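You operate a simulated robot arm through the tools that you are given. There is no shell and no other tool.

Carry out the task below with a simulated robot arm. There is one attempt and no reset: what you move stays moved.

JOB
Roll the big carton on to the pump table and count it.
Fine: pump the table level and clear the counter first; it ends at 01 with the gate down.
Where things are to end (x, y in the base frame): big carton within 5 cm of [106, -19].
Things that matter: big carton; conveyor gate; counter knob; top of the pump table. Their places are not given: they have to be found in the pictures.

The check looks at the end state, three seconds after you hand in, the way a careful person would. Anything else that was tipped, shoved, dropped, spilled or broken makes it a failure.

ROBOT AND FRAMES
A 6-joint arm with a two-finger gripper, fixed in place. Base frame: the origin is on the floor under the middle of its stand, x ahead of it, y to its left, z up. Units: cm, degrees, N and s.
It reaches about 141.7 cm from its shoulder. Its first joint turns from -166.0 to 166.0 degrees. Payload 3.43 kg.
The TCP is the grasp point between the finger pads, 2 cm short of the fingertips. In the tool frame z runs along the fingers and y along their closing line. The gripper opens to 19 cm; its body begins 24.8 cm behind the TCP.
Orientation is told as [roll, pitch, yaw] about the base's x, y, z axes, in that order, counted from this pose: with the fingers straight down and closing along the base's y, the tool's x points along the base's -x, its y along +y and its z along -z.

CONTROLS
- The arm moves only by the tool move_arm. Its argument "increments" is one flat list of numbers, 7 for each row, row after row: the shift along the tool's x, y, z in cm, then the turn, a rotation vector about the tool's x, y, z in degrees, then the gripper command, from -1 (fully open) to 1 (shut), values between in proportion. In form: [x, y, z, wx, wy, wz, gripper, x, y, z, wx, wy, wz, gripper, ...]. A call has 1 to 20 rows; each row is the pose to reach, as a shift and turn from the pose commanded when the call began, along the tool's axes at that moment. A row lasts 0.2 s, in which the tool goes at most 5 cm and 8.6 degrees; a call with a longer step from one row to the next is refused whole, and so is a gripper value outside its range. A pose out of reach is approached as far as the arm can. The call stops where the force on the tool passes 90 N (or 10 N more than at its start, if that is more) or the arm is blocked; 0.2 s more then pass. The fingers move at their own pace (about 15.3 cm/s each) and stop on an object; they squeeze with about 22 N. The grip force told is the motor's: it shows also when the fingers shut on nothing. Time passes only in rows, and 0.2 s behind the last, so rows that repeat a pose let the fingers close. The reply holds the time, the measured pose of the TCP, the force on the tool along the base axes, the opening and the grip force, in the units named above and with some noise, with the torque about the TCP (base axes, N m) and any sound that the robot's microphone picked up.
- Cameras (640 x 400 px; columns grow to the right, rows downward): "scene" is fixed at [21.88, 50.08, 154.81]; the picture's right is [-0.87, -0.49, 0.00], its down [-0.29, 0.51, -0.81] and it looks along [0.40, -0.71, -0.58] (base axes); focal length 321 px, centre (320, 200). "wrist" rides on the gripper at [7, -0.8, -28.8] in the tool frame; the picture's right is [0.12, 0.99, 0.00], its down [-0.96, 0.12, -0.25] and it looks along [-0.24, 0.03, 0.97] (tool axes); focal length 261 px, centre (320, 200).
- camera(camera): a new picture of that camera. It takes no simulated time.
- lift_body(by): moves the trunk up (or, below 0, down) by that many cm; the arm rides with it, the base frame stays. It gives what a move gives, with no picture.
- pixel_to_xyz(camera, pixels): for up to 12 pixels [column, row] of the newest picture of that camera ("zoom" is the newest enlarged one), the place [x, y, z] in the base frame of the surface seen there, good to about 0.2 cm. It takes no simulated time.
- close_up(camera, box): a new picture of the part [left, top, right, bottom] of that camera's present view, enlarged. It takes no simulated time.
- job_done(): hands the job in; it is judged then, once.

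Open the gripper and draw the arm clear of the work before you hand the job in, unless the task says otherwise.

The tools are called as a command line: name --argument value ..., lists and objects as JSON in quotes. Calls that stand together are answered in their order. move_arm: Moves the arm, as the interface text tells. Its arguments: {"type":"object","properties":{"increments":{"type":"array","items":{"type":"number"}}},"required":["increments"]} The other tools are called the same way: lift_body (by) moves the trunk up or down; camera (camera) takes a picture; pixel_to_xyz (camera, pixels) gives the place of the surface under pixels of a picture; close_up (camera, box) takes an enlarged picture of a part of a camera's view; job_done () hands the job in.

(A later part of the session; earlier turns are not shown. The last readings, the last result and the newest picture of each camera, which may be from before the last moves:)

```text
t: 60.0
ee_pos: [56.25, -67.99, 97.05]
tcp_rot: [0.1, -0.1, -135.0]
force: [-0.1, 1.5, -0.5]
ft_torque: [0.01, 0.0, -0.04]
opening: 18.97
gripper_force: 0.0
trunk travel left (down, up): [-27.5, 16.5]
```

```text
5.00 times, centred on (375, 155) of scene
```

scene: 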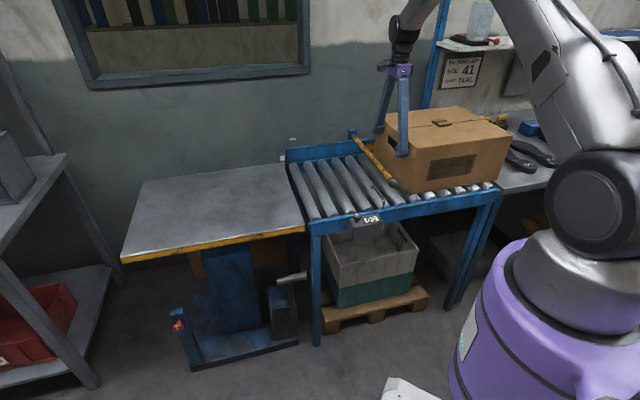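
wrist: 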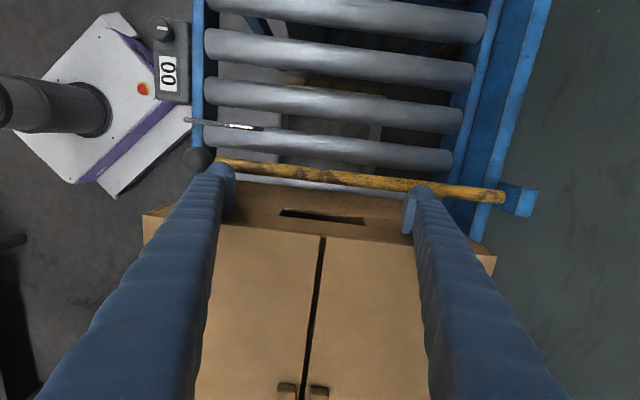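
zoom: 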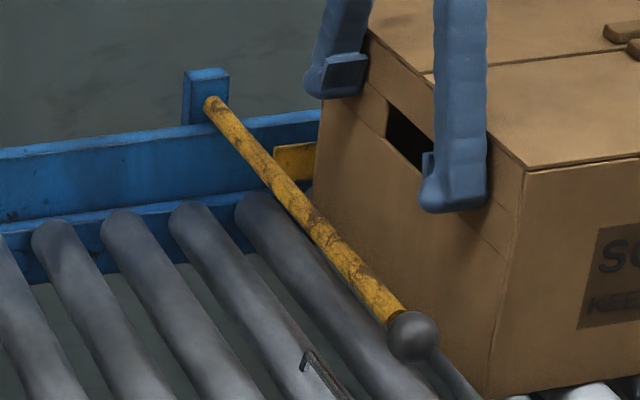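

Carton front face is now at u≈−11.7 (4.8 cm free behind the bar line). I back away, lift, and go round to a standoff outside the ball with yaw −45.

move_arm --increments '[1.5, 0, 0, 0, 0, 0, -1, 3.5, 0, -1, 0, 0, 0, -1, 3.5, 0, -5, 0, 0, 0, -1, 3.5, 0, -10, 0, 0, 0, -1, 3.5, 0, -15, 0, 0, 0, -1]'

move_arm --increments '[0.15, -2.175, 0, 0, 0, -7.5, 0.26, 0.3, -4.35, 0, 0, 0, -15, 0.26, 0.45, -6.525, 0, 0, 0, -22.5, 0.26, 0.6, -8.7, 0, 0, 0, -30, 0.26, 0.75, -10.875, 0, 0, 0, -37.5, 0.26, 0.9, -13.05, 0, 0, 0, -45, 0.26, 1.05, -15.225, 0, 0, 0, -52.5, 0.26, 1.2, -17.4, 0, 0, 0, -60, 0.26, 1.35, -19.575, 0, 0, 0, -67.5, 0.26, 1.5, -21.75, 0, 0, 0, -75, 0.26, 1.65, -23.925, 0, 0, 0, -82.5, 0.26, 1.8, -26.1, 0, 0, 0, -90, 0.26]'

move_arm --increments '[0, 0, 0, 0, -7.5, 0, 0.26, 0, 0, 0, 0, -15, 0, 0.26, 0, 0, 0, 0, -22.5, 0, 0.26, 0, 0, 0, 0, -30, 0, 0.26]'

camera --camera "wrist"

close_up --camera "scene" --box '[330, 80, 510, 220]'

```text
t: 61.2
ee_pos: [58.66, -65.42, 112.16]
tcp_rot: [0.1, 0.0, -135.0]
force: [-0.3, 0.3, 0.9]
ft_torque: [-0.01, -0.05, -0.01]
opening: 19.0
gripper_force: 0.0
trunk travel left (down, up): [-27.5, 16.5]
```

```text
t: 63.8
ee_pos: [41.47, -45.82, 112.09]
tcp_rot: [-0.1, 0.0, -44.8]
force: [-0.1, -0.2, -0.6]
ft_torque: [-0.02, -0.02, 0.0]
opening: 7.01
gripper_force: 0.0
trunk travel left (down, up): [-27.5, 16.5]
```

```text
t: 64.8
ee_pos: [40.43, -46.64, 111.96]
tcp_rot: [-1.9, -25.3, -45.0]
force: [0.7, -0.1, 0.1]
ft_torque: [-0.06, 0.01, 0.01]
opening: 7.03
gripper_force: 0.1
out of reach, approached as far as the arm can: row 4
trunk travel left (down, up): [-27.5, 16.5]
```

```text
taken
```

wrist: 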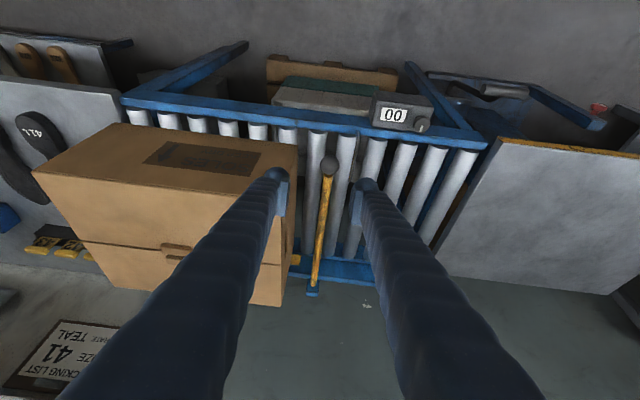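

```text
2.86 times, centred on (420, 150) of scene
```

zoom: 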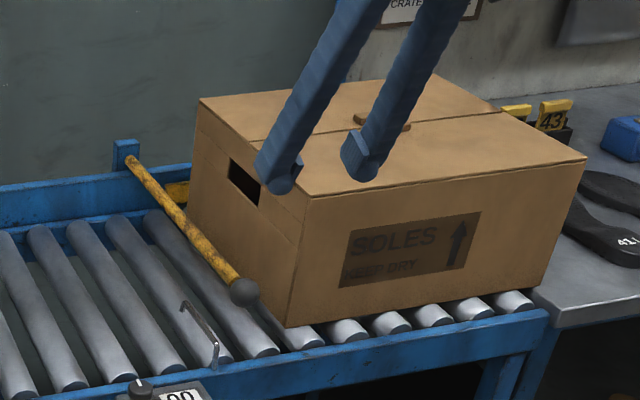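

The steep tilt is out of reach this close to the base, so I'll use ~15° at the grip and tilt more further out. Moving to a standoff 12 cm from the ball with 15° tilt.

move_arm --increments '[0.09, 0, 3.1, 0, 3.75, 0, 0.26, 0.17, 0, 6.2, 0, 7.5, 0, 0.26, 0.26, 0, 9.3, 0, 11.25, 0, 0.26, 0.34, 0, 12.39, 0, 15, 0, 0.26, 0.34, 0, 12.39, 0, 15, 0, 0.26]'

camera --camera "wrist"

close_up --camera "wrist" --box '[240, 130, 400, 230]'

```text
t: 66.0
ee_pos: [45.77, -49.82, 100.93]
tcp_rot: [-0.1, -14.9, -45.0]
force: [-0.3, -0.2, -1.1]
ft_torque: [0.11, 0.0, 0.0]
opening: 7.03
gripper_force: 0.0
out of reach, approached as far as the arm can: row 1
trunk travel left (down, up): [-27.5, 16.5]
```

```text
taken
```

wrist: 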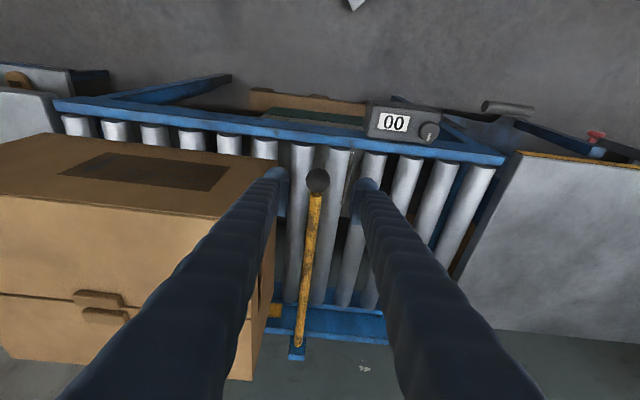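

```text
4.00 times, centred on (320, 180) of wrist
```

zoom: 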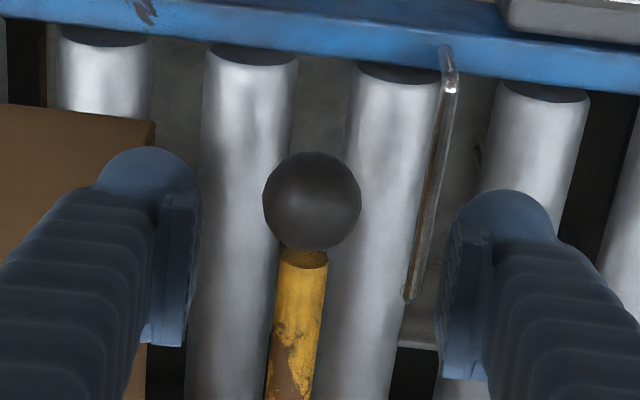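

Ball (318,180) is centred between the fingers and the carton is clear. I descend 11.8 cm along the tool axis and close.

move_arm --increments '[-0.1, -0.14, 3, 0, 0, 0, 0.26, -0.1, -0.14, 6, 0, 0, 0, 0.26, -0.1, -0.14, 9, 0, 0, 0, 0.26, -0.1, -0.14, 11.76, 0, 0, 0, 0.26, -0.1, -0.14, 11.76, 0, 0, 0, 0.5, -0.1, -0.14, 11.76, 0, 0, 0, 1, -0.1, -0.14, 11.76, 0, 0, 0, 1]'

close_up --camera "wrist" --box '[240, 130, 400, 230]'

close_up --camera "scene" --box '[330, 80, 510, 220]'

```text
t: 67.6
ee_pos: [47.91, -52.3, 89.86]
tcp_rot: [-0.2, -15.1, -45.0]
force: [-16.1, -14.1, -0.7]
ft_torque: [-0.13, 0.2, -0.04]
opening: 3.82
gripper_force: 45.4
trunk travel left (down, up): [-27.5, 16.5]
```

```text
4.00 times, centred on (320, 180) of wrist
```

zoom: 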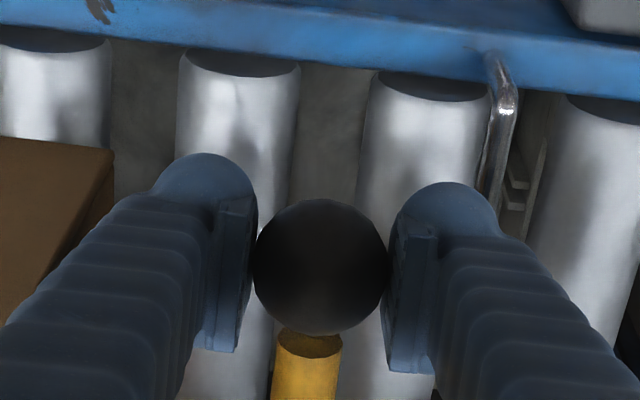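

```text
2.86 times, centred on (420, 150) of scene
```

zoom: 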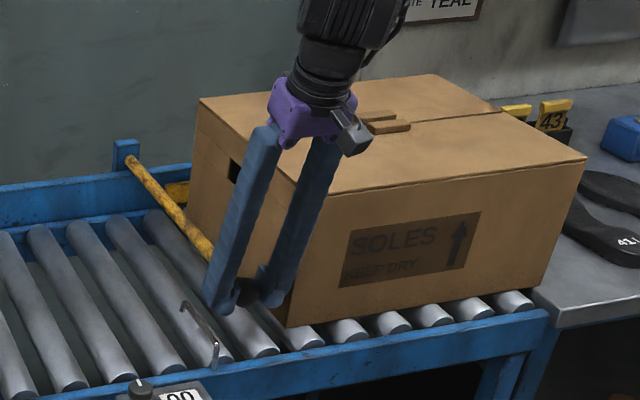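

Ball gripped (3.82 cm); there's a −21 N sideways bias which I relieve with a 0.2 cm shift. I lift along the gate's arc to about 10° and check forces.

move_arm --increments '[-0.713, -0.15, -2.38, 0, 0, 0, 1, -1.565, -0.2, -4.722, 0, 0, 0, 1, -2.55, -0.2, -7.0, 0, 0, 0, 1, -2.55, -0.2, -7.0, 0, 0, 0, 1]'

close_up --camera "scene" --box '[330, 80, 510, 220]'

```text
t: 68.6
ee_pos: [48.41, -52.72, 97.48]
tcp_rot: [-0.1, -15.1, -44.8]
force: [24.7, 13.3, 0.7]
ft_torque: [-0.62, -0.81, 0.13]
opening: 3.73
gripper_force: 45.0
trunk travel left (down, up): [-27.5, 16.5]
```

```text
2.86 times, centred on (420, 150) of scene
```

zoom: 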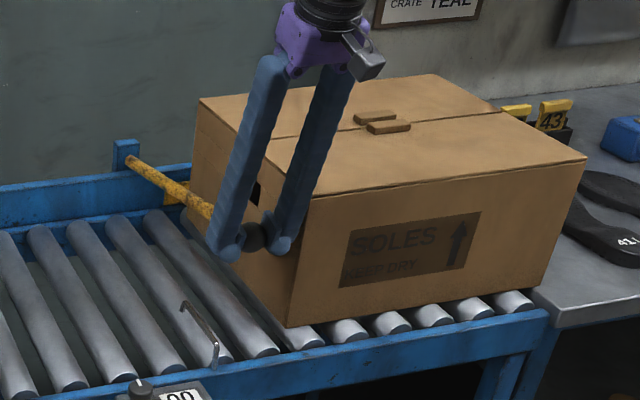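

The gate lifts easily (vertical force ≈0). I continue to 40°, tilting the tool progressively to 30°.

move_arm --increments '[-1.723, 0.1, -3.308, 0, -2.5, 0, 1, -3.727, 0.1, -6.452, 0, -5, 0, 1, -6.0, 0.1, -9.416, 0, -7.5, 0, 1, -8.519, 0.1, -12.163, 0, -10, 0, 1, -11.268, 0.1, -14.685, 0, -12.5, 0, 1, -14.232, 0.1, -16.955, 0, -15, 0, 1, -14.232, 0.1, -16.955, 0, -15, 0, 1]'

camera --camera "scene"

```text
t: 70.2
ee_pos: [55.01, -59.55, 117.3]
tcp_rot: [-0.2, -29.9, -44.9]
force: [26.5, 12.2, -14.3]
ft_torque: [1.04, 1.03, 0.06]
opening: 3.62
gripper_force: 45.3
trunk travel left (down, up): [-27.5, 16.5]
```

```text
taken
```

scene: 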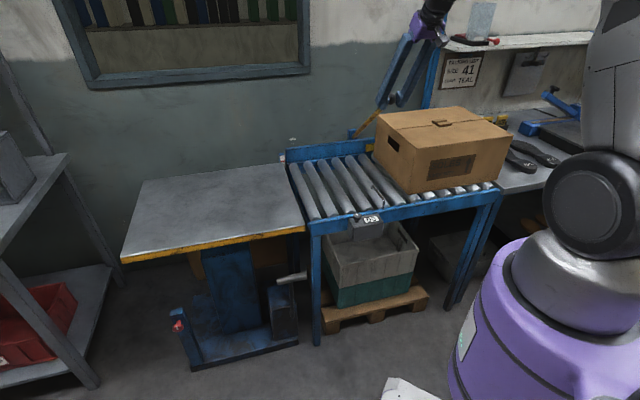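

Gate is at ~40° with mild forces. I continue to 65°, tilting to ~42°.

move_arm --increments '[-3.575, 0.15, -0.973, 0, -2.5, 0, 1, -7.203, 0.2, -1.776, 0, -5, 0, 1, -10.879, 0.2, -2.263, 0, -7.5, 0, 1, -14.585, 0.2, -2.422, 0, -10, 0, 1, -18.28, 0.2, -2.263, 0, -12.5, 0, 1, -18.28, 0.2, -2.263, 0, -12.5, 0, 1]'

camera --camera "scene"

close_up --camera "wrist" --box '[240, 130, 400, 230]'

```text
t: 71.6
ee_pos: [65.51, -69.96, 127.99]
tcp_rot: [-0.2, -42.3, -44.9]
force: [4.8, -11.2, -27.7]
ft_torque: [0.44, 0.37, 0.01]
opening: 3.65
gripper_force: 45.1
trunk travel left (down, up): [-27.5, 16.5]
```

```text
taken
```

scene: 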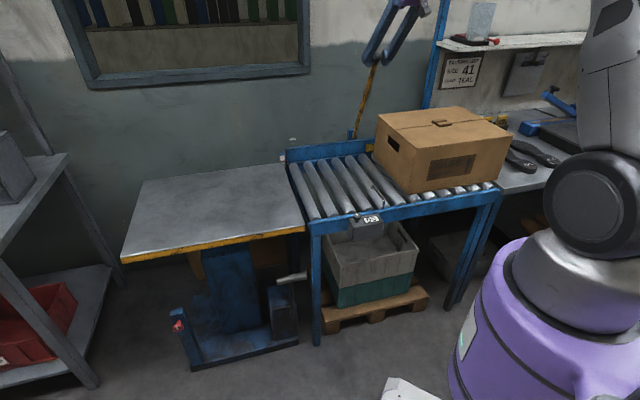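

```text
4.00 times, centred on (320, 180) of wrist
```

zoom: 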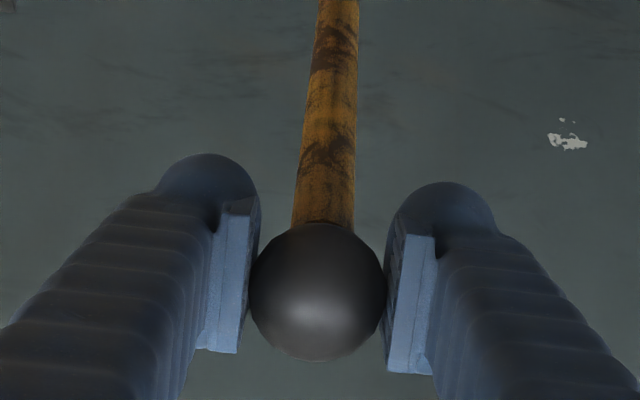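

Gate at ~65°, with a slight inward pull (arc radius a bit smaller). I correct and continue to 80°.

move_arm --increments '[-1.677, 0, 0.8, 0, -1.25, 0, 1, -3.354, 0, 1.595, 0, -2.5, 0, 1, -5.02, 0, 2.37, 0, -3.75, 0, 1, -6.69, 0, 3.148, 0, -5, 0, 1, -8.28, 0, 4.07, 0, -6.25, 0, 1, -9.88, 0, 4.997, 0, -7.5, 0, 1, -9.88, 0, 4.997, 0, -7.5, 0, 1]'

camera --camera "scene"

close_up --camera "scene" --box '[330, 0, 450, 170]'

```text
t: 73.2
ee_pos: [72.85, -77.26, 131.12]
tcp_rot: [0.0, -49.9, -44.9]
force: [-22.8, 8.6, -22.2]
ft_torque: [0.14, 0.03, -0.05]
opening: 3.66
gripper_force: 45.3
trunk travel left (down, up): [-27.5, 16.5]
```

```text
taken
```

scene: 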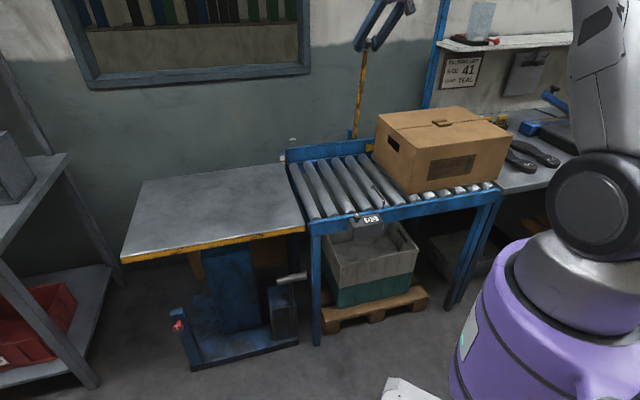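

```text
2.35 times, centred on (390, 85) of scene
```

zoom: 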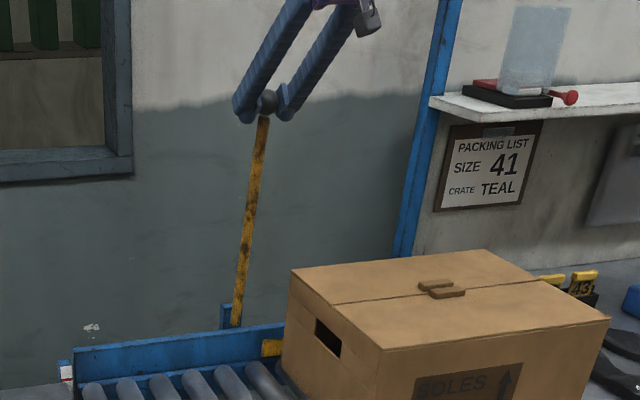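

Around 80° there is ~25 N resistance inward – maybe near its stop. I try a little further to see whether it goes on.

move_arm --increments '[-0.5, 0, 0.5, 0, 0, 0, 1, -1.0, 0, 1.0, 0, 0, 0, 1, -1.4, 0, 1.4, 0, 0, 0, 1, -1.4, 0, 1.4, 0, 0, 0, 1]'

close_up --camera "scene" --box '[330, 0, 450, 170]'

```text
t: 74.2
ee_pos: [73.98, -78.52, 132.04]
tcp_rot: [0.0, -50.4, -45.1]
force: [-31.3, 15.4, 0.1]
ft_torque: [0.37, 0.38, 0.15]
opening: 3.63
gripper_force: 45.3
trunk travel left (down, up): [-27.5, 16.5]
```

```text
2.35 times, centred on (390, 85) of scene
```

zoom: 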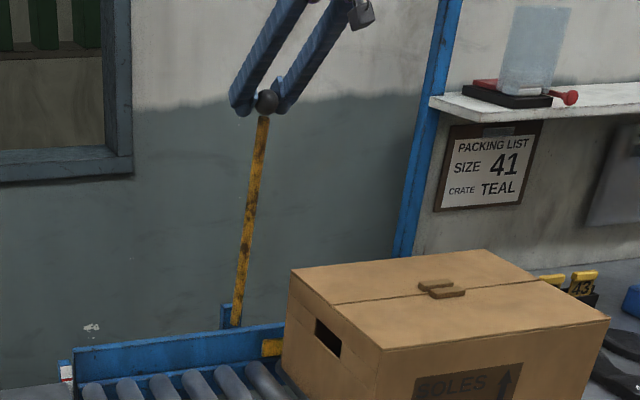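

I measure where the ball and bar actually are now.

pixel_to_xyz --camera "zoom" --pixels '[[267, 100], [262, 135], [255, 180], [247, 230], [240, 280], [235, 318]]'

camera --camera "wrist"

```text
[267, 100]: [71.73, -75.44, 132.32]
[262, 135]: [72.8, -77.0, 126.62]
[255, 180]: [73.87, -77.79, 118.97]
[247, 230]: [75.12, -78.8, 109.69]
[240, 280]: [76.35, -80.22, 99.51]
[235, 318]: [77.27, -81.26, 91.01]
```

```text
taken
```

wrist: 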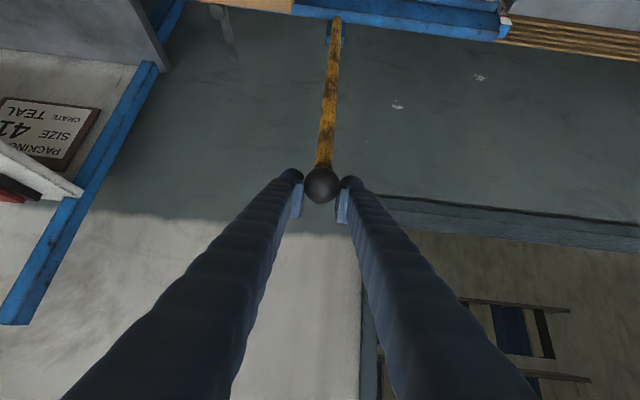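

The bar stands at ~80° and won't go further – that's its stop. I relieve the pressure and open the fingers just a little to see whether it stays up.

move_arm --increments '[0.7, 0, -0.7, 0, 0, 0, 1, 1.4, 0, -1.4, 0, 0, 0, 1, 1.4, 0, -1.4, 0, 0, 0, 0.45, 1.4, 0, -1.4, 0, 0, 0, 0.26, 1.4, 0, -1.4, 0, 0, 0, 0.26, 1.4, 0, -1.4, 0, 0, 0, 0.26]'

camera --camera "scene"

close_up --camera "wrist" --box '[240, 130, 400, 230]'

```text
t: 75.6
ee_pos: [73.15, -77.23, 131.31]
tcp_rot: [-0.1, -50.1, -44.8]
force: [0.0, -0.2, 0.1]
ft_torque: [0.0, 0.01, 0.0]
opening: 7.05
gripper_force: 0.2
trunk travel left (down, up): [-27.5, 16.5]
```

```text
taken
```

scene: 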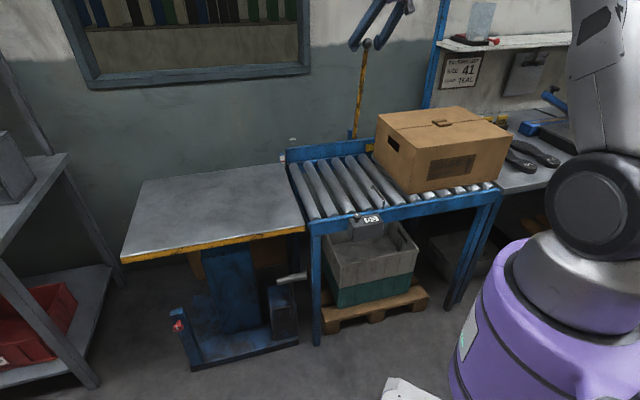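

```text
4.00 times, centred on (320, 180) of wrist
```

zoom: 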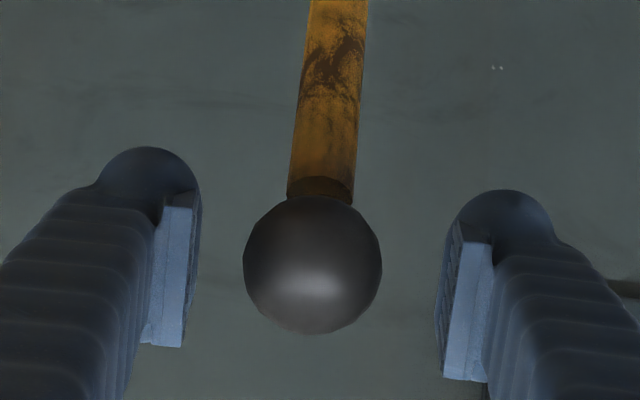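

The gate stays up by itself. I back the fingers out along the tool axis, and measure the wall shelf and pillar near the path behind the carton.

move_arm --increments '[0, 0, -4, 0, 0, 0, 0.26, 0, 0, -8, 0, 0, 0, 0.26, 0, 0, -12, 0, 0, 0, 0.26, 0, 0, -16, 0, 0, 0, 0.26, 0, 0, -20, 0, 0, 0, 0.26, 0, 0, -24, 0, 0, 0, 0.26]'

camera --camera "scene"

pixel_to_xyz --camera "scene" --pixels '[[500, 42], [450, 40], [560, 38], [436, 60], [480, 20], [428, 100], [470, 75], [540, 70], [365, 45], [360, 100], [355, 130], [500, 125]]'

```text
t: 77.0
ee_pos: [59.8, -63.71, 147.17]
tcp_rot: [-0.3, -50.1, -44.7]
force: [-1.9, -0.2, 0.7]
ft_torque: [-0.01, 0.0, 0.03]
opening: 7.02
gripper_force: 0.1
trunk travel left (down, up): [-27.5, 16.5]
```

```text
taken
```

scene: 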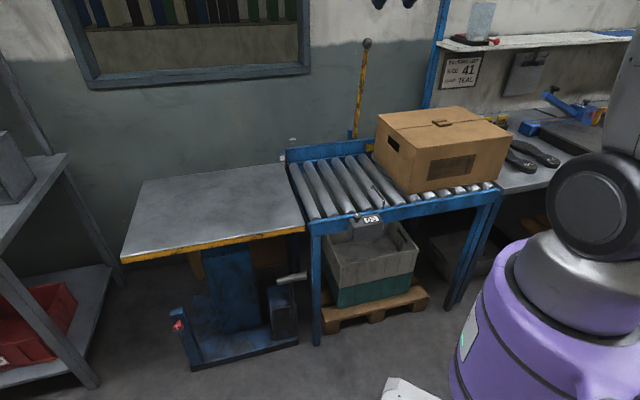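

```text
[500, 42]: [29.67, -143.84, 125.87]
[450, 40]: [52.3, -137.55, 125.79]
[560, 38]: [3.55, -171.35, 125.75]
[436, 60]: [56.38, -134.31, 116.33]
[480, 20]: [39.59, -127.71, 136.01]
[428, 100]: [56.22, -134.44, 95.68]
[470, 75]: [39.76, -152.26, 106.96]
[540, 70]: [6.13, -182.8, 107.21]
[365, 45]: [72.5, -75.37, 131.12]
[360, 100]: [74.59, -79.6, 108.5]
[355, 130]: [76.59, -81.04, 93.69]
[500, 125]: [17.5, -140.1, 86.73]
```

Gate stays up; shelf edge is at v≈−118 or further, well away. I move over the carton toward its rear, first reducing the tilt to 25°, then turning the closing line across the conveyor and opening fully.

move_arm --increments '[1.0, -3.86, -0.09, 0, 3.57, 0, 0.26, 2.01, -7.71, -0.18, 0, 7.14, 0, 0.26, 3.02, -11.57, -0.27, 0, 10.71, 0, 0.26, 4.02, -15.43, -0.35, 0, 14.29, 0, 0.26, 5.03, -19.29, -0.44, 0, 17.86, 0, 0.26, 6.03, -23.14, -0.53, 0, 21.43, 0, 0.26, 7.04, -27, -0.62, 0, 25, 0, 0.26]'

move_arm --increments '[0.33, -2.08, 1.68, 0, 0, -7.5, -1, 0.66, -4.17, 3.37, 0, 0, -15, -1, 0.98, -6.25, 5.05, 0, 0, -22.5, -1, 1.31, -8.33, 6.73, 0, 0, -30, -1, 1.64, -10.42, 8.42, 0, 0, -37.5, -1, 1.97, -12.5, 10.1, 0, 0, -45, -1, 2.29, -14.58, 11.78, 0, 0, -52.5, -1, 2.62, -16.67, 13.47, 0, 0, -60, -1, 2.95, -18.75, 15.15, 0, 0, -67.5, -1, 3.28, -20.83, 16.83, 0, 0, -75, -1, 3.6, -22.92, 18.52, 0, 0, -82.5, -1, 3.93, -25, 20.2, 0, 0, -90, -1]'

camera --camera "wrist"

camera --camera "scene"

```text
t: 78.6
ee_pos: [37.23, -79.72, 141.87]
tcp_rot: [-0.1, -25.0, -44.9]
force: [-0.5, -0.1, 0.0]
ft_torque: [0.03, -0.06, 0.04]
opening: 7.01
gripper_force: 0.2
trunk travel left (down, up): [-27.5, 16.5]
```

```text
t: 81.2
ee_pos: [23.07, -101.02, 121.96]
tcp_rot: [-25.2, 0.2, 45.1]
force: [-0.6, -0.1, -0.6]
ft_torque: [0.03, -0.02, -0.01]
opening: 18.99
gripper_force: 0.0
trunk travel left (down, up): [-27.5, 16.5]
```

```text
taken
```

wrist: 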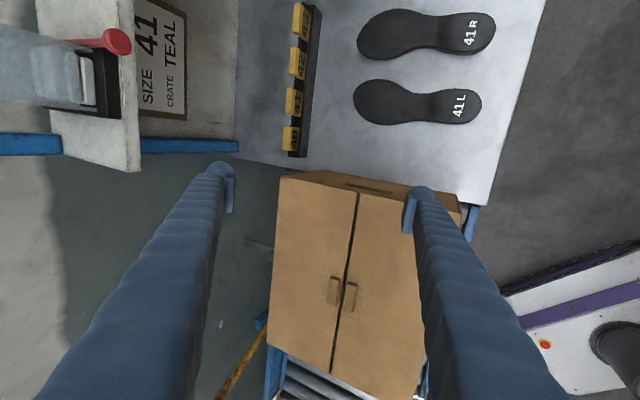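

```text
taken
```

scene: 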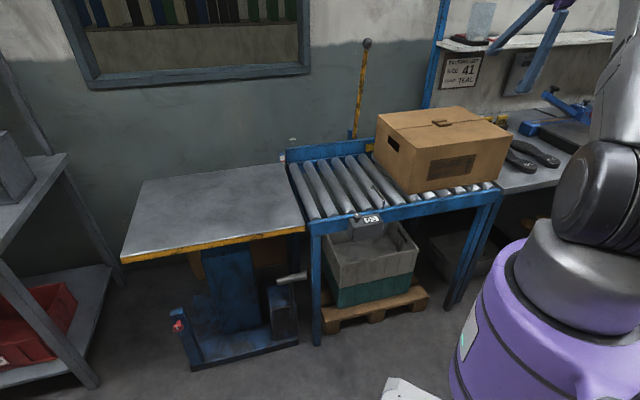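

Clear view: carton rear edge near rows 175–185, tag rack's near end at (292,155), insoles further right. I measure these to place the fingers safely.

pixel_to_xyz --camera "wrist" --pixels '[[283, 178], [300, 176], [345, 185], [455, 205], [292, 155], [300, 140], [375, 115], [480, 115], [310, 170], [470, 205], [425, 390], [270, 345]]'

close_up --camera "wrist" --box '[200, 100, 500, 280]'

```text
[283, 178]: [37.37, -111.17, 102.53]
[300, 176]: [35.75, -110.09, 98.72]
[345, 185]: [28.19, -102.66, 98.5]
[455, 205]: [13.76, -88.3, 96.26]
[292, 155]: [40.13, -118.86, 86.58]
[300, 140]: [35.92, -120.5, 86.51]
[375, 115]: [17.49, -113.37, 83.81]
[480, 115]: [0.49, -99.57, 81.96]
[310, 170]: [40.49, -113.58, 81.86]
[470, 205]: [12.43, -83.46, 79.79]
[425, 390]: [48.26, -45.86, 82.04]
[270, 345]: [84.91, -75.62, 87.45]
```

```text
2.13 times, centred on (350, 190) of wrist
```

zoom: 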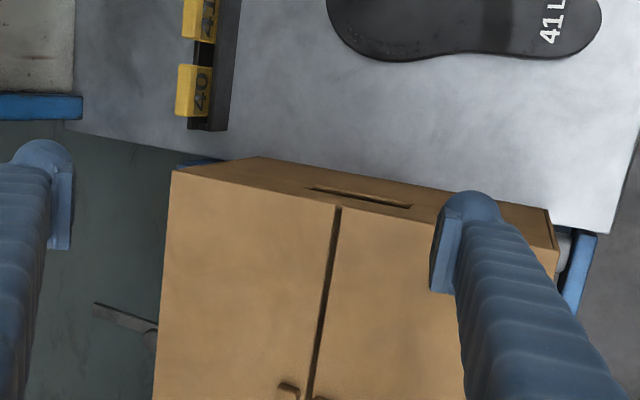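

The rear face reads u≈−52.6, so the carton is ~41 cm long. I measure several points on its front, rear and sides to fix its true centre.

pixel_to_xyz --camera "zoom" --pixels '[[172, 172], [335, 205], [545, 240], [260, 162], [400, 185], [165, 300], [157, 390], [545, 215], [90, 310], [205, 125], [195, 70], [585, 250]]'

pixel_to_xyz --camera "scene" --pixels '[[418, 150], [412, 188], [416, 170], [379, 116], [378, 140], [506, 137], [500, 165], [460, 150], [440, 150], [465, 108], [395, 146], [392, 170]]'

```text
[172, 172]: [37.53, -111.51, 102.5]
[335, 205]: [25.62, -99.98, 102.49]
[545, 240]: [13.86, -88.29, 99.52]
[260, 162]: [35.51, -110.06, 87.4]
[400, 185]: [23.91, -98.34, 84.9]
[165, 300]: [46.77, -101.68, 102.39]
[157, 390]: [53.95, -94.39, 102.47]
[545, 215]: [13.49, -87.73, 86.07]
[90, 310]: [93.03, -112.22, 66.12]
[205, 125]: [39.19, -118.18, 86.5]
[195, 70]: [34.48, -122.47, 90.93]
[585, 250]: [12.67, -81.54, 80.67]
```

```text
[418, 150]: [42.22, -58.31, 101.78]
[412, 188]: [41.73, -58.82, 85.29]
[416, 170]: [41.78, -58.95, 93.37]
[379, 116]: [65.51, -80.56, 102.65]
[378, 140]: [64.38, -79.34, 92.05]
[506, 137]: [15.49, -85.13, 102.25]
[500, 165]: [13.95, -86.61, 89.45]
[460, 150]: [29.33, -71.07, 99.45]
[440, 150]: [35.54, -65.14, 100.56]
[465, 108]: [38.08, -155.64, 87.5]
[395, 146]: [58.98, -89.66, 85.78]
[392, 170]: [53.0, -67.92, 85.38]
```

Carton spans u −52.5…−11.2, v −105.2…−71.1 (centre u≈−31.9). Tag rack (v<−111) and insoles (u<−66) are clear of where the fingers go. I descend behind the carton to TCP z≈95.

move_arm --increments '[0.7, 1.38, 3.08, 0, 0, 0, -1, 1.4, 2.77, 6.16, 0, 0, 0, -1, 1.4, 4.15, 9.24, 0, 0, 0, -1, 1.4, 5.53, 12.32, 0, 0, 0, -1, 1.4, 6.91, 15.39, 0, 0, 0, -1, 1.4, 8.3, 18.47, 0, 0, 0, -1, 1.4, 9.68, 21.55, 0, 0, 0, -1, 1.4, 11.06, 24.63, 0, 0, 0, -1]'

camera --camera "wrist"

camera --camera "scene"

```text
t: 83.0
ee_pos: [22.37, -102.25, 94.81]
tcp_rot: [-25.0, 0.1, 45.0]
force: [0.4, -0.3, 0.1]
ft_torque: [0.0, 0.03, 0.0]
opening: 18.98
gripper_force: 0.1
trunk travel left (down, up): [-27.5, 16.5]
```

```text
taken
```

wrist: 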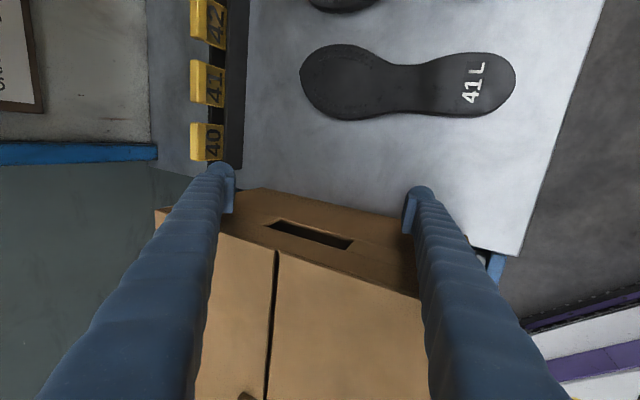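

```text
taken
```

scene: 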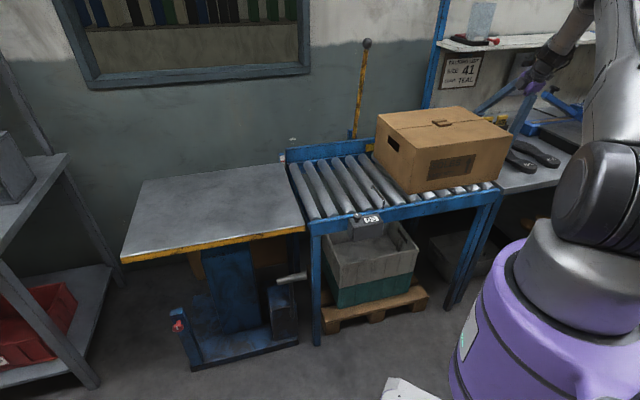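

Fingers are placed behind the carton with no contact. Before pushing I check the small yellow part near (369,148) by the far rail and the gate post.

close_up --camera "scene" --box '[335, 115, 405, 195]'

pixel_to_xyz --camera "zoom" --pixels '[[315, 165], [300, 165], [335, 150], [310, 180], [215, 90], [225, 130], [260, 130], [150, 190], [280, 190], [240, 205]]'

```text
5.00 times, centred on (370, 155) of scene
```

zoom: 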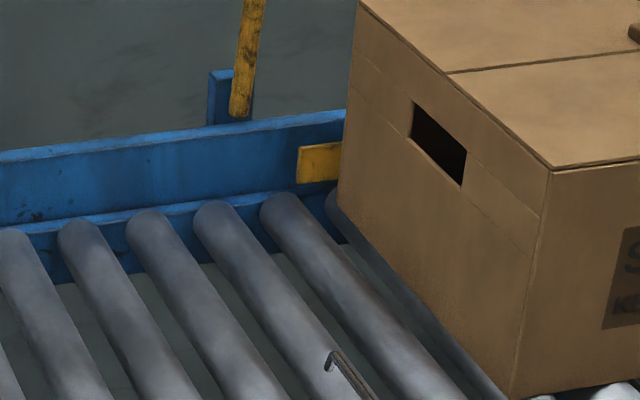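

```text
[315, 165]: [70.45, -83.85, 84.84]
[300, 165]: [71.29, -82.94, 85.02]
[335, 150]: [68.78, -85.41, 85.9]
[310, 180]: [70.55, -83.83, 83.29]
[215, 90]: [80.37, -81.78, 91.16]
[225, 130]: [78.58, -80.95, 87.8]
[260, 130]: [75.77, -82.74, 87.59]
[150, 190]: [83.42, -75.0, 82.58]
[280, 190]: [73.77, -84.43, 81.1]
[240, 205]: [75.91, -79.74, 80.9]
```

It's just a plate on the far rail (v≈−109), not in the carton's way. I start pushing along +d: 10 cm slowly.

move_arm --increments '[-0.8, 0, 0, 0, 0, 0, -1, -1.6, 0, 0, 0, 0, 0, -1, -2.4, 0, 0, 0, 0, 0, -1, -3.2, 0, 0, 0, 0, 0, -1, -4.2, 0, 0, 0, 0, 0, -1, -5.2, 0, 0, 0, 0, 0, -1, -6.2, 0, 0, 0, 0, 0, -1, -7.2, 0, 0, 0, 0, 0, -1, -8.2, 0, 0, 0, 0, 0, -1, -9.2, 0, 0, 0, 0, 0, -1, -10, 0, 0, 0, 0, 0, -1]'

camera --camera "wrist"

camera --camera "scene"

```text
t: 85.4
ee_pos: [29.44, -95.05, 94.98]
tcp_rot: [-25.1, 0.1, 45.1]
force: [0.4, 0.1, 0.3]
ft_torque: [0.0, 0.0, -0.03]
opening: 19.02
gripper_force: 0.0
trunk travel left (down, up): [-27.5, 16.5]
```

```text
taken
```

wrist: 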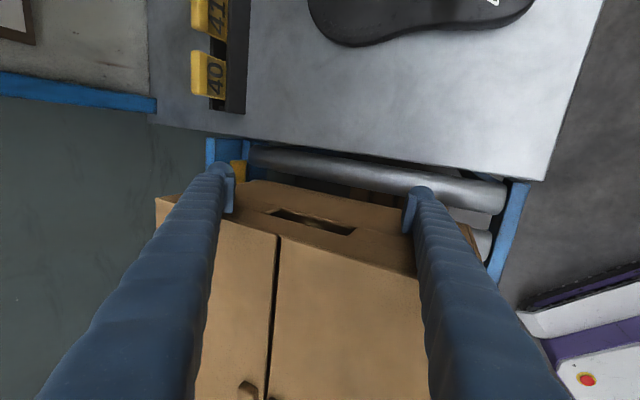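

```text
taken
```

scene: 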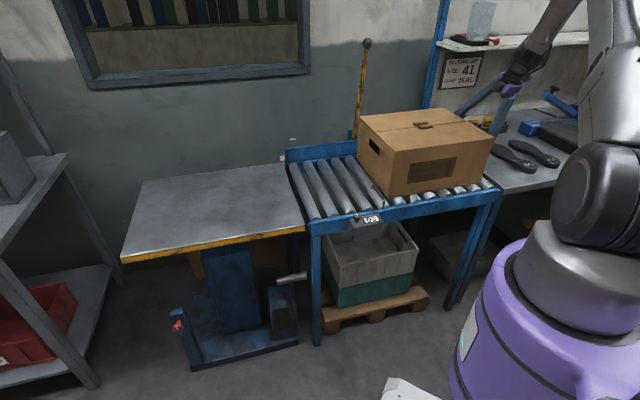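

The carton rolled forward freely with near-zero force. I measure where it is now.

pixel_to_xyz --camera "scene" --pixels '[[395, 150], [391, 190], [393, 170], [360, 117], [480, 145], [430, 150], [423, 125], [415, 125], [470, 185], [488, 165]]'

pixel_to_xyz --camera "wrist" --pixels '[[250, 183], [300, 190], [390, 212], [310, 222], [243, 240], [412, 268], [165, 198], [260, 230], [350, 245], [470, 230]]'

```text
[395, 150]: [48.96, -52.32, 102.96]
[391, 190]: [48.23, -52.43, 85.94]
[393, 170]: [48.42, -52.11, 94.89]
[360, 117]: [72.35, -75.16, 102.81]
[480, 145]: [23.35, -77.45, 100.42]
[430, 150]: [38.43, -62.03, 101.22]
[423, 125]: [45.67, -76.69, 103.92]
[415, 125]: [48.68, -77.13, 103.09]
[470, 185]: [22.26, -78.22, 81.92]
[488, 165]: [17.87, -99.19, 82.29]
```

```text
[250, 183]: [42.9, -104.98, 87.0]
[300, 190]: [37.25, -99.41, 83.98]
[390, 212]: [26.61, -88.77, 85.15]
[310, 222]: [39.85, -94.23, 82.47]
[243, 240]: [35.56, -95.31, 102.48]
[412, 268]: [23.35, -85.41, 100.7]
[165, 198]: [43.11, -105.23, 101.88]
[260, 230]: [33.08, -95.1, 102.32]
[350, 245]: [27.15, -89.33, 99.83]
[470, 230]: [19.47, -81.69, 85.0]
```

Rear face is now at u≈−43.95 with the TCP at −46.4 (contact offset ≈2.4 cm), still square. I push another 26 cm, through the gate line and over the trip wire.

move_arm --increments '[-0.7, 0, 0, 0, 0, 0, -1, -1.8, 0, 0, 0, 0, 0, -1, -3.1, 0, 0, 0, 0, 0, -1, -4.4, 0, 0, 0, 0, 0, -1, -5.7, 0, 0, 0, 0, 0, -1, -7, 0, 0, 0, 0, 0, -1, -8.4, 0, 0, 0, 0, 0, -1, -9.8, 0, 0, 0, 0, 0, -1, -11.2, 0, 0, 0, 0, 0, -1, -12.6, 0, 0, 0, 0, 0, -1, -14, 0, 0, 0, 0, 0, -1, -15.4, 0, 0, 0, 0, 0, -1, -16.8, 0, 0, 0, 0, 0, -1, -18.2, 0, 0, 0, 0, 0, -1, -19.6, 0, 0, 0, 0, 0, -1, -21, 0, 0, 0, 0, 0, -1, -22.4, 0, 0, 0, 0, 0, -1, -23.8, 0, 0, 0, 0, 0, -1, -25, 0, 0, 0, 0, 0, -1, -26, 0, 0, 0, 0, 0, -1]'

camera --camera "scene"

camera --camera "wrist"

close_up --camera "scene" --box '[320, 170, 420, 240]'

```text
t: 89.6
ee_pos: [48.09, -76.92, 94.84]
tcp_rot: [-25.1, 0.1, 45.0]
force: [-0.2, -0.2, 0.3]
ft_torque: [0.0, -0.01, -0.02]
opening: 19.01
gripper_force: 0.1
trunk travel left (down, up): [-27.5, 16.5]
```

```text
taken
```

scene: 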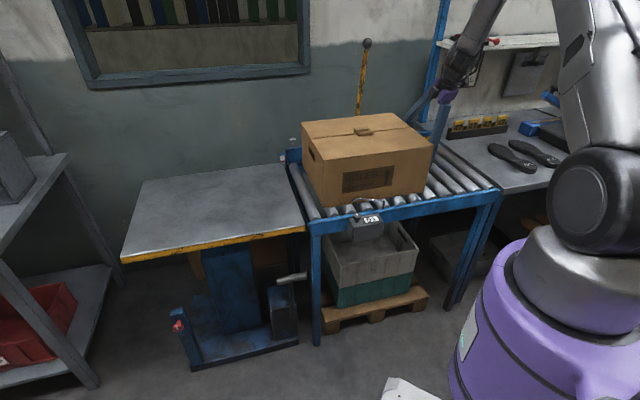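

```text
taken
```

wrist: 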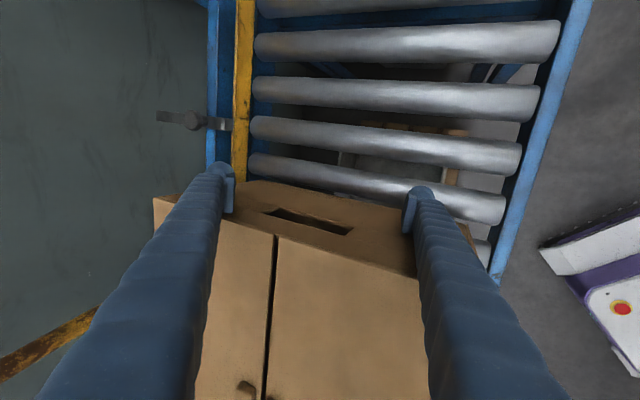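

```text
5.71 times, centred on (370, 205) of scene
```

zoom: 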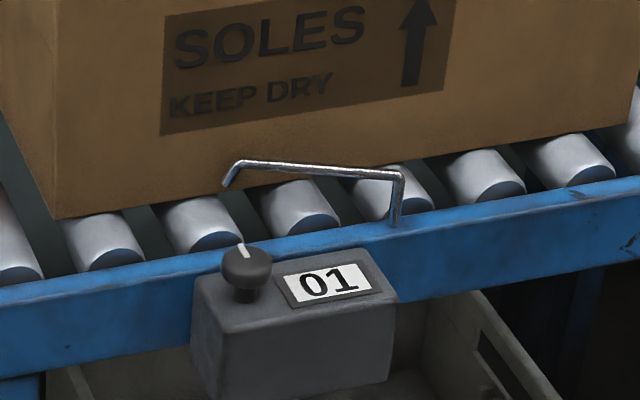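

The counter shows 01 and the gate is untouched. I continue pushing 26 cm, taking the front onto the table.

move_arm --increments '[-0.7, 0, 0, 0, 0, 0, -1, -1.8, 0, 0, 0, 0, 0, -1, -3.1, 0, 0, 0, 0, 0, -1, -4.4, 0, 0, 0, 0, 0, -1, -5.7, 0, 0, 0, 0, 0, -1, -7, 0, 0, 0, 0, 0, -1, -8.4, 0, 0, 0, 0, 0, -1, -9.8, 0, 0, 0, 0, 0, -1, -11.2, 0, 0, 0, 0, 0, -1, -12.6, 0, 0, 0, 0, 0, -1, -14, 0, 0, 0, 0, 0, -1, -15.4, 0, 0, 0, 0, 0, -1, -16.8, 0, 0, 0, 0, 0, -1, -18.2, 0, 0, 0, 0, 0, -1, -19.6, 0, 0, 0, 0, 0, -1, -21, 0, 0, 0, 0, 0, -1, -22.4, 0, 0, 0, 0, 0, -1, -23.8, 0, 0, 0, 0, 0, -1, -25, 0, 0, 0, 0, 0, -1, -26, 0, 0, 0, 0, 0, -1]'

camera --camera "scene"

camera --camera "wrist"

close_up --camera "scene" --box '[320, 170, 420, 240]'

```text
t: 93.8
ee_pos: [66.28, -58.28, 94.85]
tcp_rot: [-25.1, 0.1, 45.0]
force: [-0.3, -0.1, -0.3]
ft_torque: [0.01, 0.01, 0.01]
opening: 19.01
gripper_force: 0.0
trunk travel left (down, up): [-27.5, 16.5]
```

```text
taken
```

scene: 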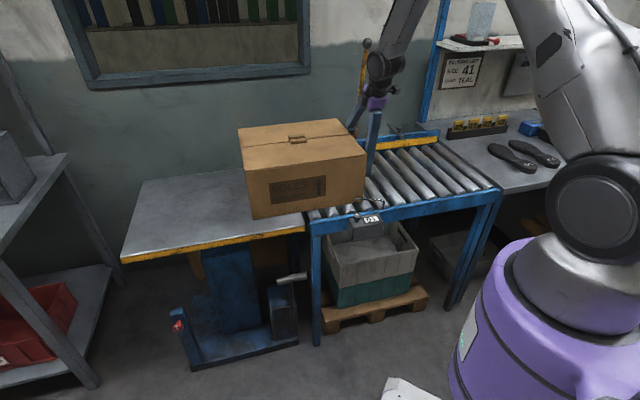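

```text
taken
```

wrist: 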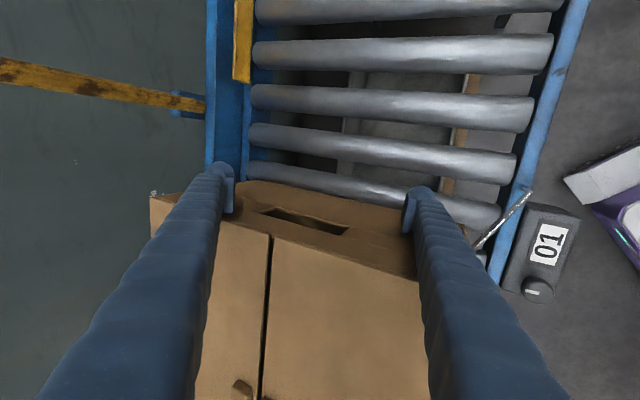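

```text
5.71 times, centred on (370, 205) of scene
```

zoom: 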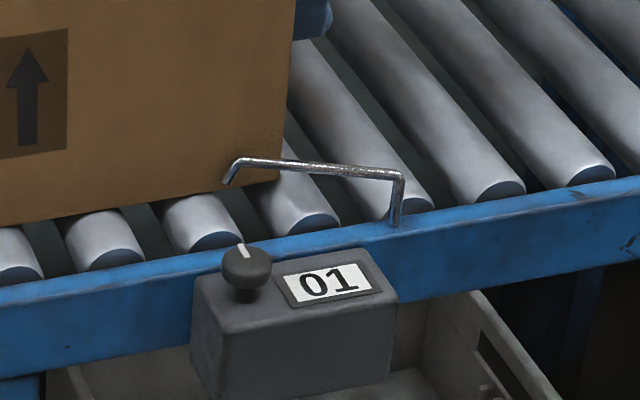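

Still 01, and the trip wire rests along the carton's side near its rear. I push 18 cm more.

move_arm --increments '[-0.7, 0, 0, 0, 0, 0, -1, -1.8, 0, 0, 0, 0, 0, -1, -3.0, 0, 0, 0, 0, 0, -1, -4.2, 0, 0, 0, 0, 0, -1, -5.4, 0, 0, 0, 0, 0, -1, -6.6, 0, 0, 0, 0, 0, -1, -7.8, 0, 0, 0, 0, 0, -1, -9, 0, 0, 0, 0, 0, -1, -10.2, 0, 0, 0, 0, 0, -1, -11.4, 0, 0, 0, 0, 0, -1, -12.6, 0, 0, 0, 0, 0, -1, -13.8, 0, 0, 0, 0, 0, -1, -15, 0, 0, 0, 0, 0, -1, -16.2, 0, 0, 0, 0, 0, -1, -17.2, 0, 0, 0, 0, 0, -1, -18, 0, 0, 0, 0, 0, -1, -18, 0, 0, 0, 0, 0, -1]'

camera --camera "scene"

camera --camera "wrist"

close_up --camera "scene" --box '[320, 170, 420, 240]'

```text
t: 97.4
ee_pos: [79.0, -45.56, 94.85]
tcp_rot: [-25.1, 0.1, 45.0]
force: [-0.3, -0.1, -0.4]
ft_torque: [-0.01, 0.01, -0.02]
opening: 19.0
gripper_force: 0.1
trunk travel left (down, up): [-27.5, 16.5]
```

```text
taken
```

scene: 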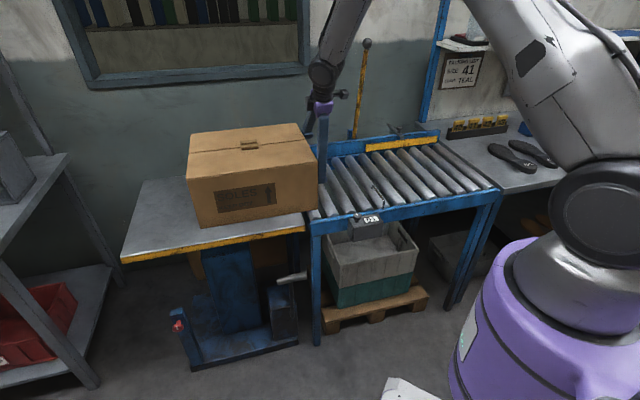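

```text
taken
```

wrist: 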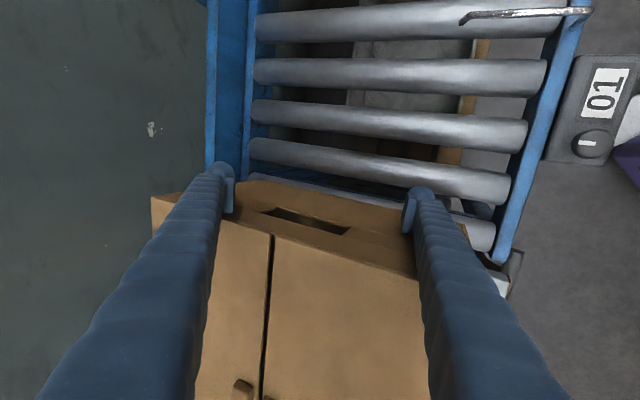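

```text
5.71 times, centred on (370, 205) of scene
```

zoom: 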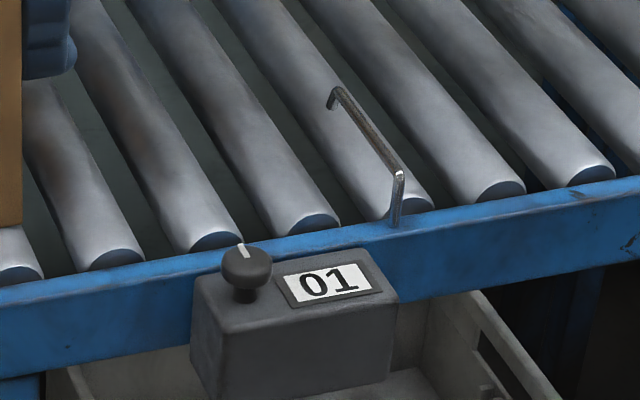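

The wire has sprung back and the counter stays at 01. I measure the carton's position and table height now.

pixel_to_xyz --camera "scene" --pixels '[[188, 155], [189, 180], [196, 225], [318, 180], [300, 180], [204, 190], [250, 170], [192, 136], [260, 144], [240, 150], [160, 220], [170, 200]]'

pixel_to_xyz --camera "wrist" --pixels '[[250, 183], [300, 190], [390, 212], [243, 240], [412, 268], [165, 198], [260, 230], [350, 245], [440, 225], [466, 232]]'

```text
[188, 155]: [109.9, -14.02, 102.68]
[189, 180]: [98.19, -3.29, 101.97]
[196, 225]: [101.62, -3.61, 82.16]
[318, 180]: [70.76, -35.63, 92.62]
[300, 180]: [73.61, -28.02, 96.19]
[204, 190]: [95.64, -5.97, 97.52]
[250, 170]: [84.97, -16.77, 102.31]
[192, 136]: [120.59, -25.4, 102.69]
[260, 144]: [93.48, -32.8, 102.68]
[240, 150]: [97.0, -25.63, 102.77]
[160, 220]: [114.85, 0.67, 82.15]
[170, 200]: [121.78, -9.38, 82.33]
```

```text
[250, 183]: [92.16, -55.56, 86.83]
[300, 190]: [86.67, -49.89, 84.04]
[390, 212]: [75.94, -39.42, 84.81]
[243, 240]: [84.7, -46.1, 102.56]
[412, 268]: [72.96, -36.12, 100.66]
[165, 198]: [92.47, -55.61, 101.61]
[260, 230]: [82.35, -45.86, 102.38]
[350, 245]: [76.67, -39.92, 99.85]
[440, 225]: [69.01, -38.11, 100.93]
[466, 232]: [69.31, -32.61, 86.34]
```

Carton centre is now u≈46.5 (rear face 25.95, still square); target u=61.5, so 15 cm more. Final push, slowing at the end.

move_arm --increments '[-0.7, 0, 0, 0, 0, 0, -1, -1.7, 0, 0, 0, 0, 0, -1, -2.8, 0, 0, 0, 0, 0, -1, -4, 0, 0, 0, 0, 0, -1, -5.2, 0, 0, 0, 0, 0, -1, -6.4, 0, 0, 0, 0, 0, -1, -7.6, 0, 0, 0, 0, 0, -1, -8.8, 0, 0, 0, 0, 0, -1, -10, 0, 0, 0, 0, 0, -1, -11.2, 0, 0, 0, 0, 0, -1, -12.3, 0, 0, 0, 0, 0, -1, -13.3, 0, 0, 0, 0, 0, -1, -14.1, 0, 0, 0, 0, 0, -1, -14.7, 0, 0, 0, 0, 0, -1, -15, 0, 0, 0, 0, 0, -1, -15, 0, 0, 0, 0, 0, -1]'

camera --camera "scene"

camera --camera "wrist"

pixel_to_xyz --camera "wrist" --pixels '[[250, 183], [300, 190], [390, 212], [243, 240], [412, 268], [165, 198], [260, 230], [350, 245], [466, 232]]'

```text
t: 100.8
ee_pos: [89.58, -35.09, 94.76]
tcp_rot: [-25.1, 0.1, 45.0]
force: [-1.6, -1.6, 0.4]
ft_torque: [0.01, -0.06, -0.04]
opening: 19.01
gripper_force: 0.1
trunk travel left (down, up): [-27.5, 16.5]
```

```text
taken
```

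scene: 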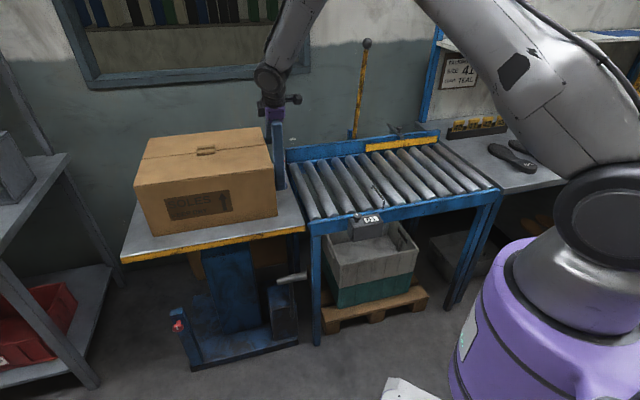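

```text
taken
```

wrist: 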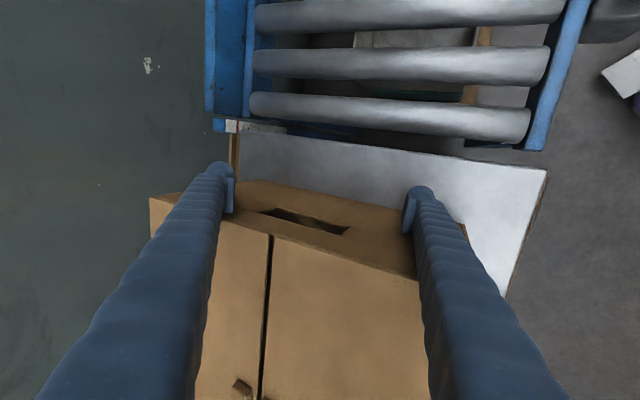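

```text
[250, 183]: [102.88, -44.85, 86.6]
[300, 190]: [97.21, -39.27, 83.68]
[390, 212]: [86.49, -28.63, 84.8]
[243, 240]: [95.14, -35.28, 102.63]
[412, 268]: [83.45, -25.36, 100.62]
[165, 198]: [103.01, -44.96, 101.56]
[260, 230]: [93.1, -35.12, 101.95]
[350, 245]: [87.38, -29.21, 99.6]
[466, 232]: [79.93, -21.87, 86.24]
```

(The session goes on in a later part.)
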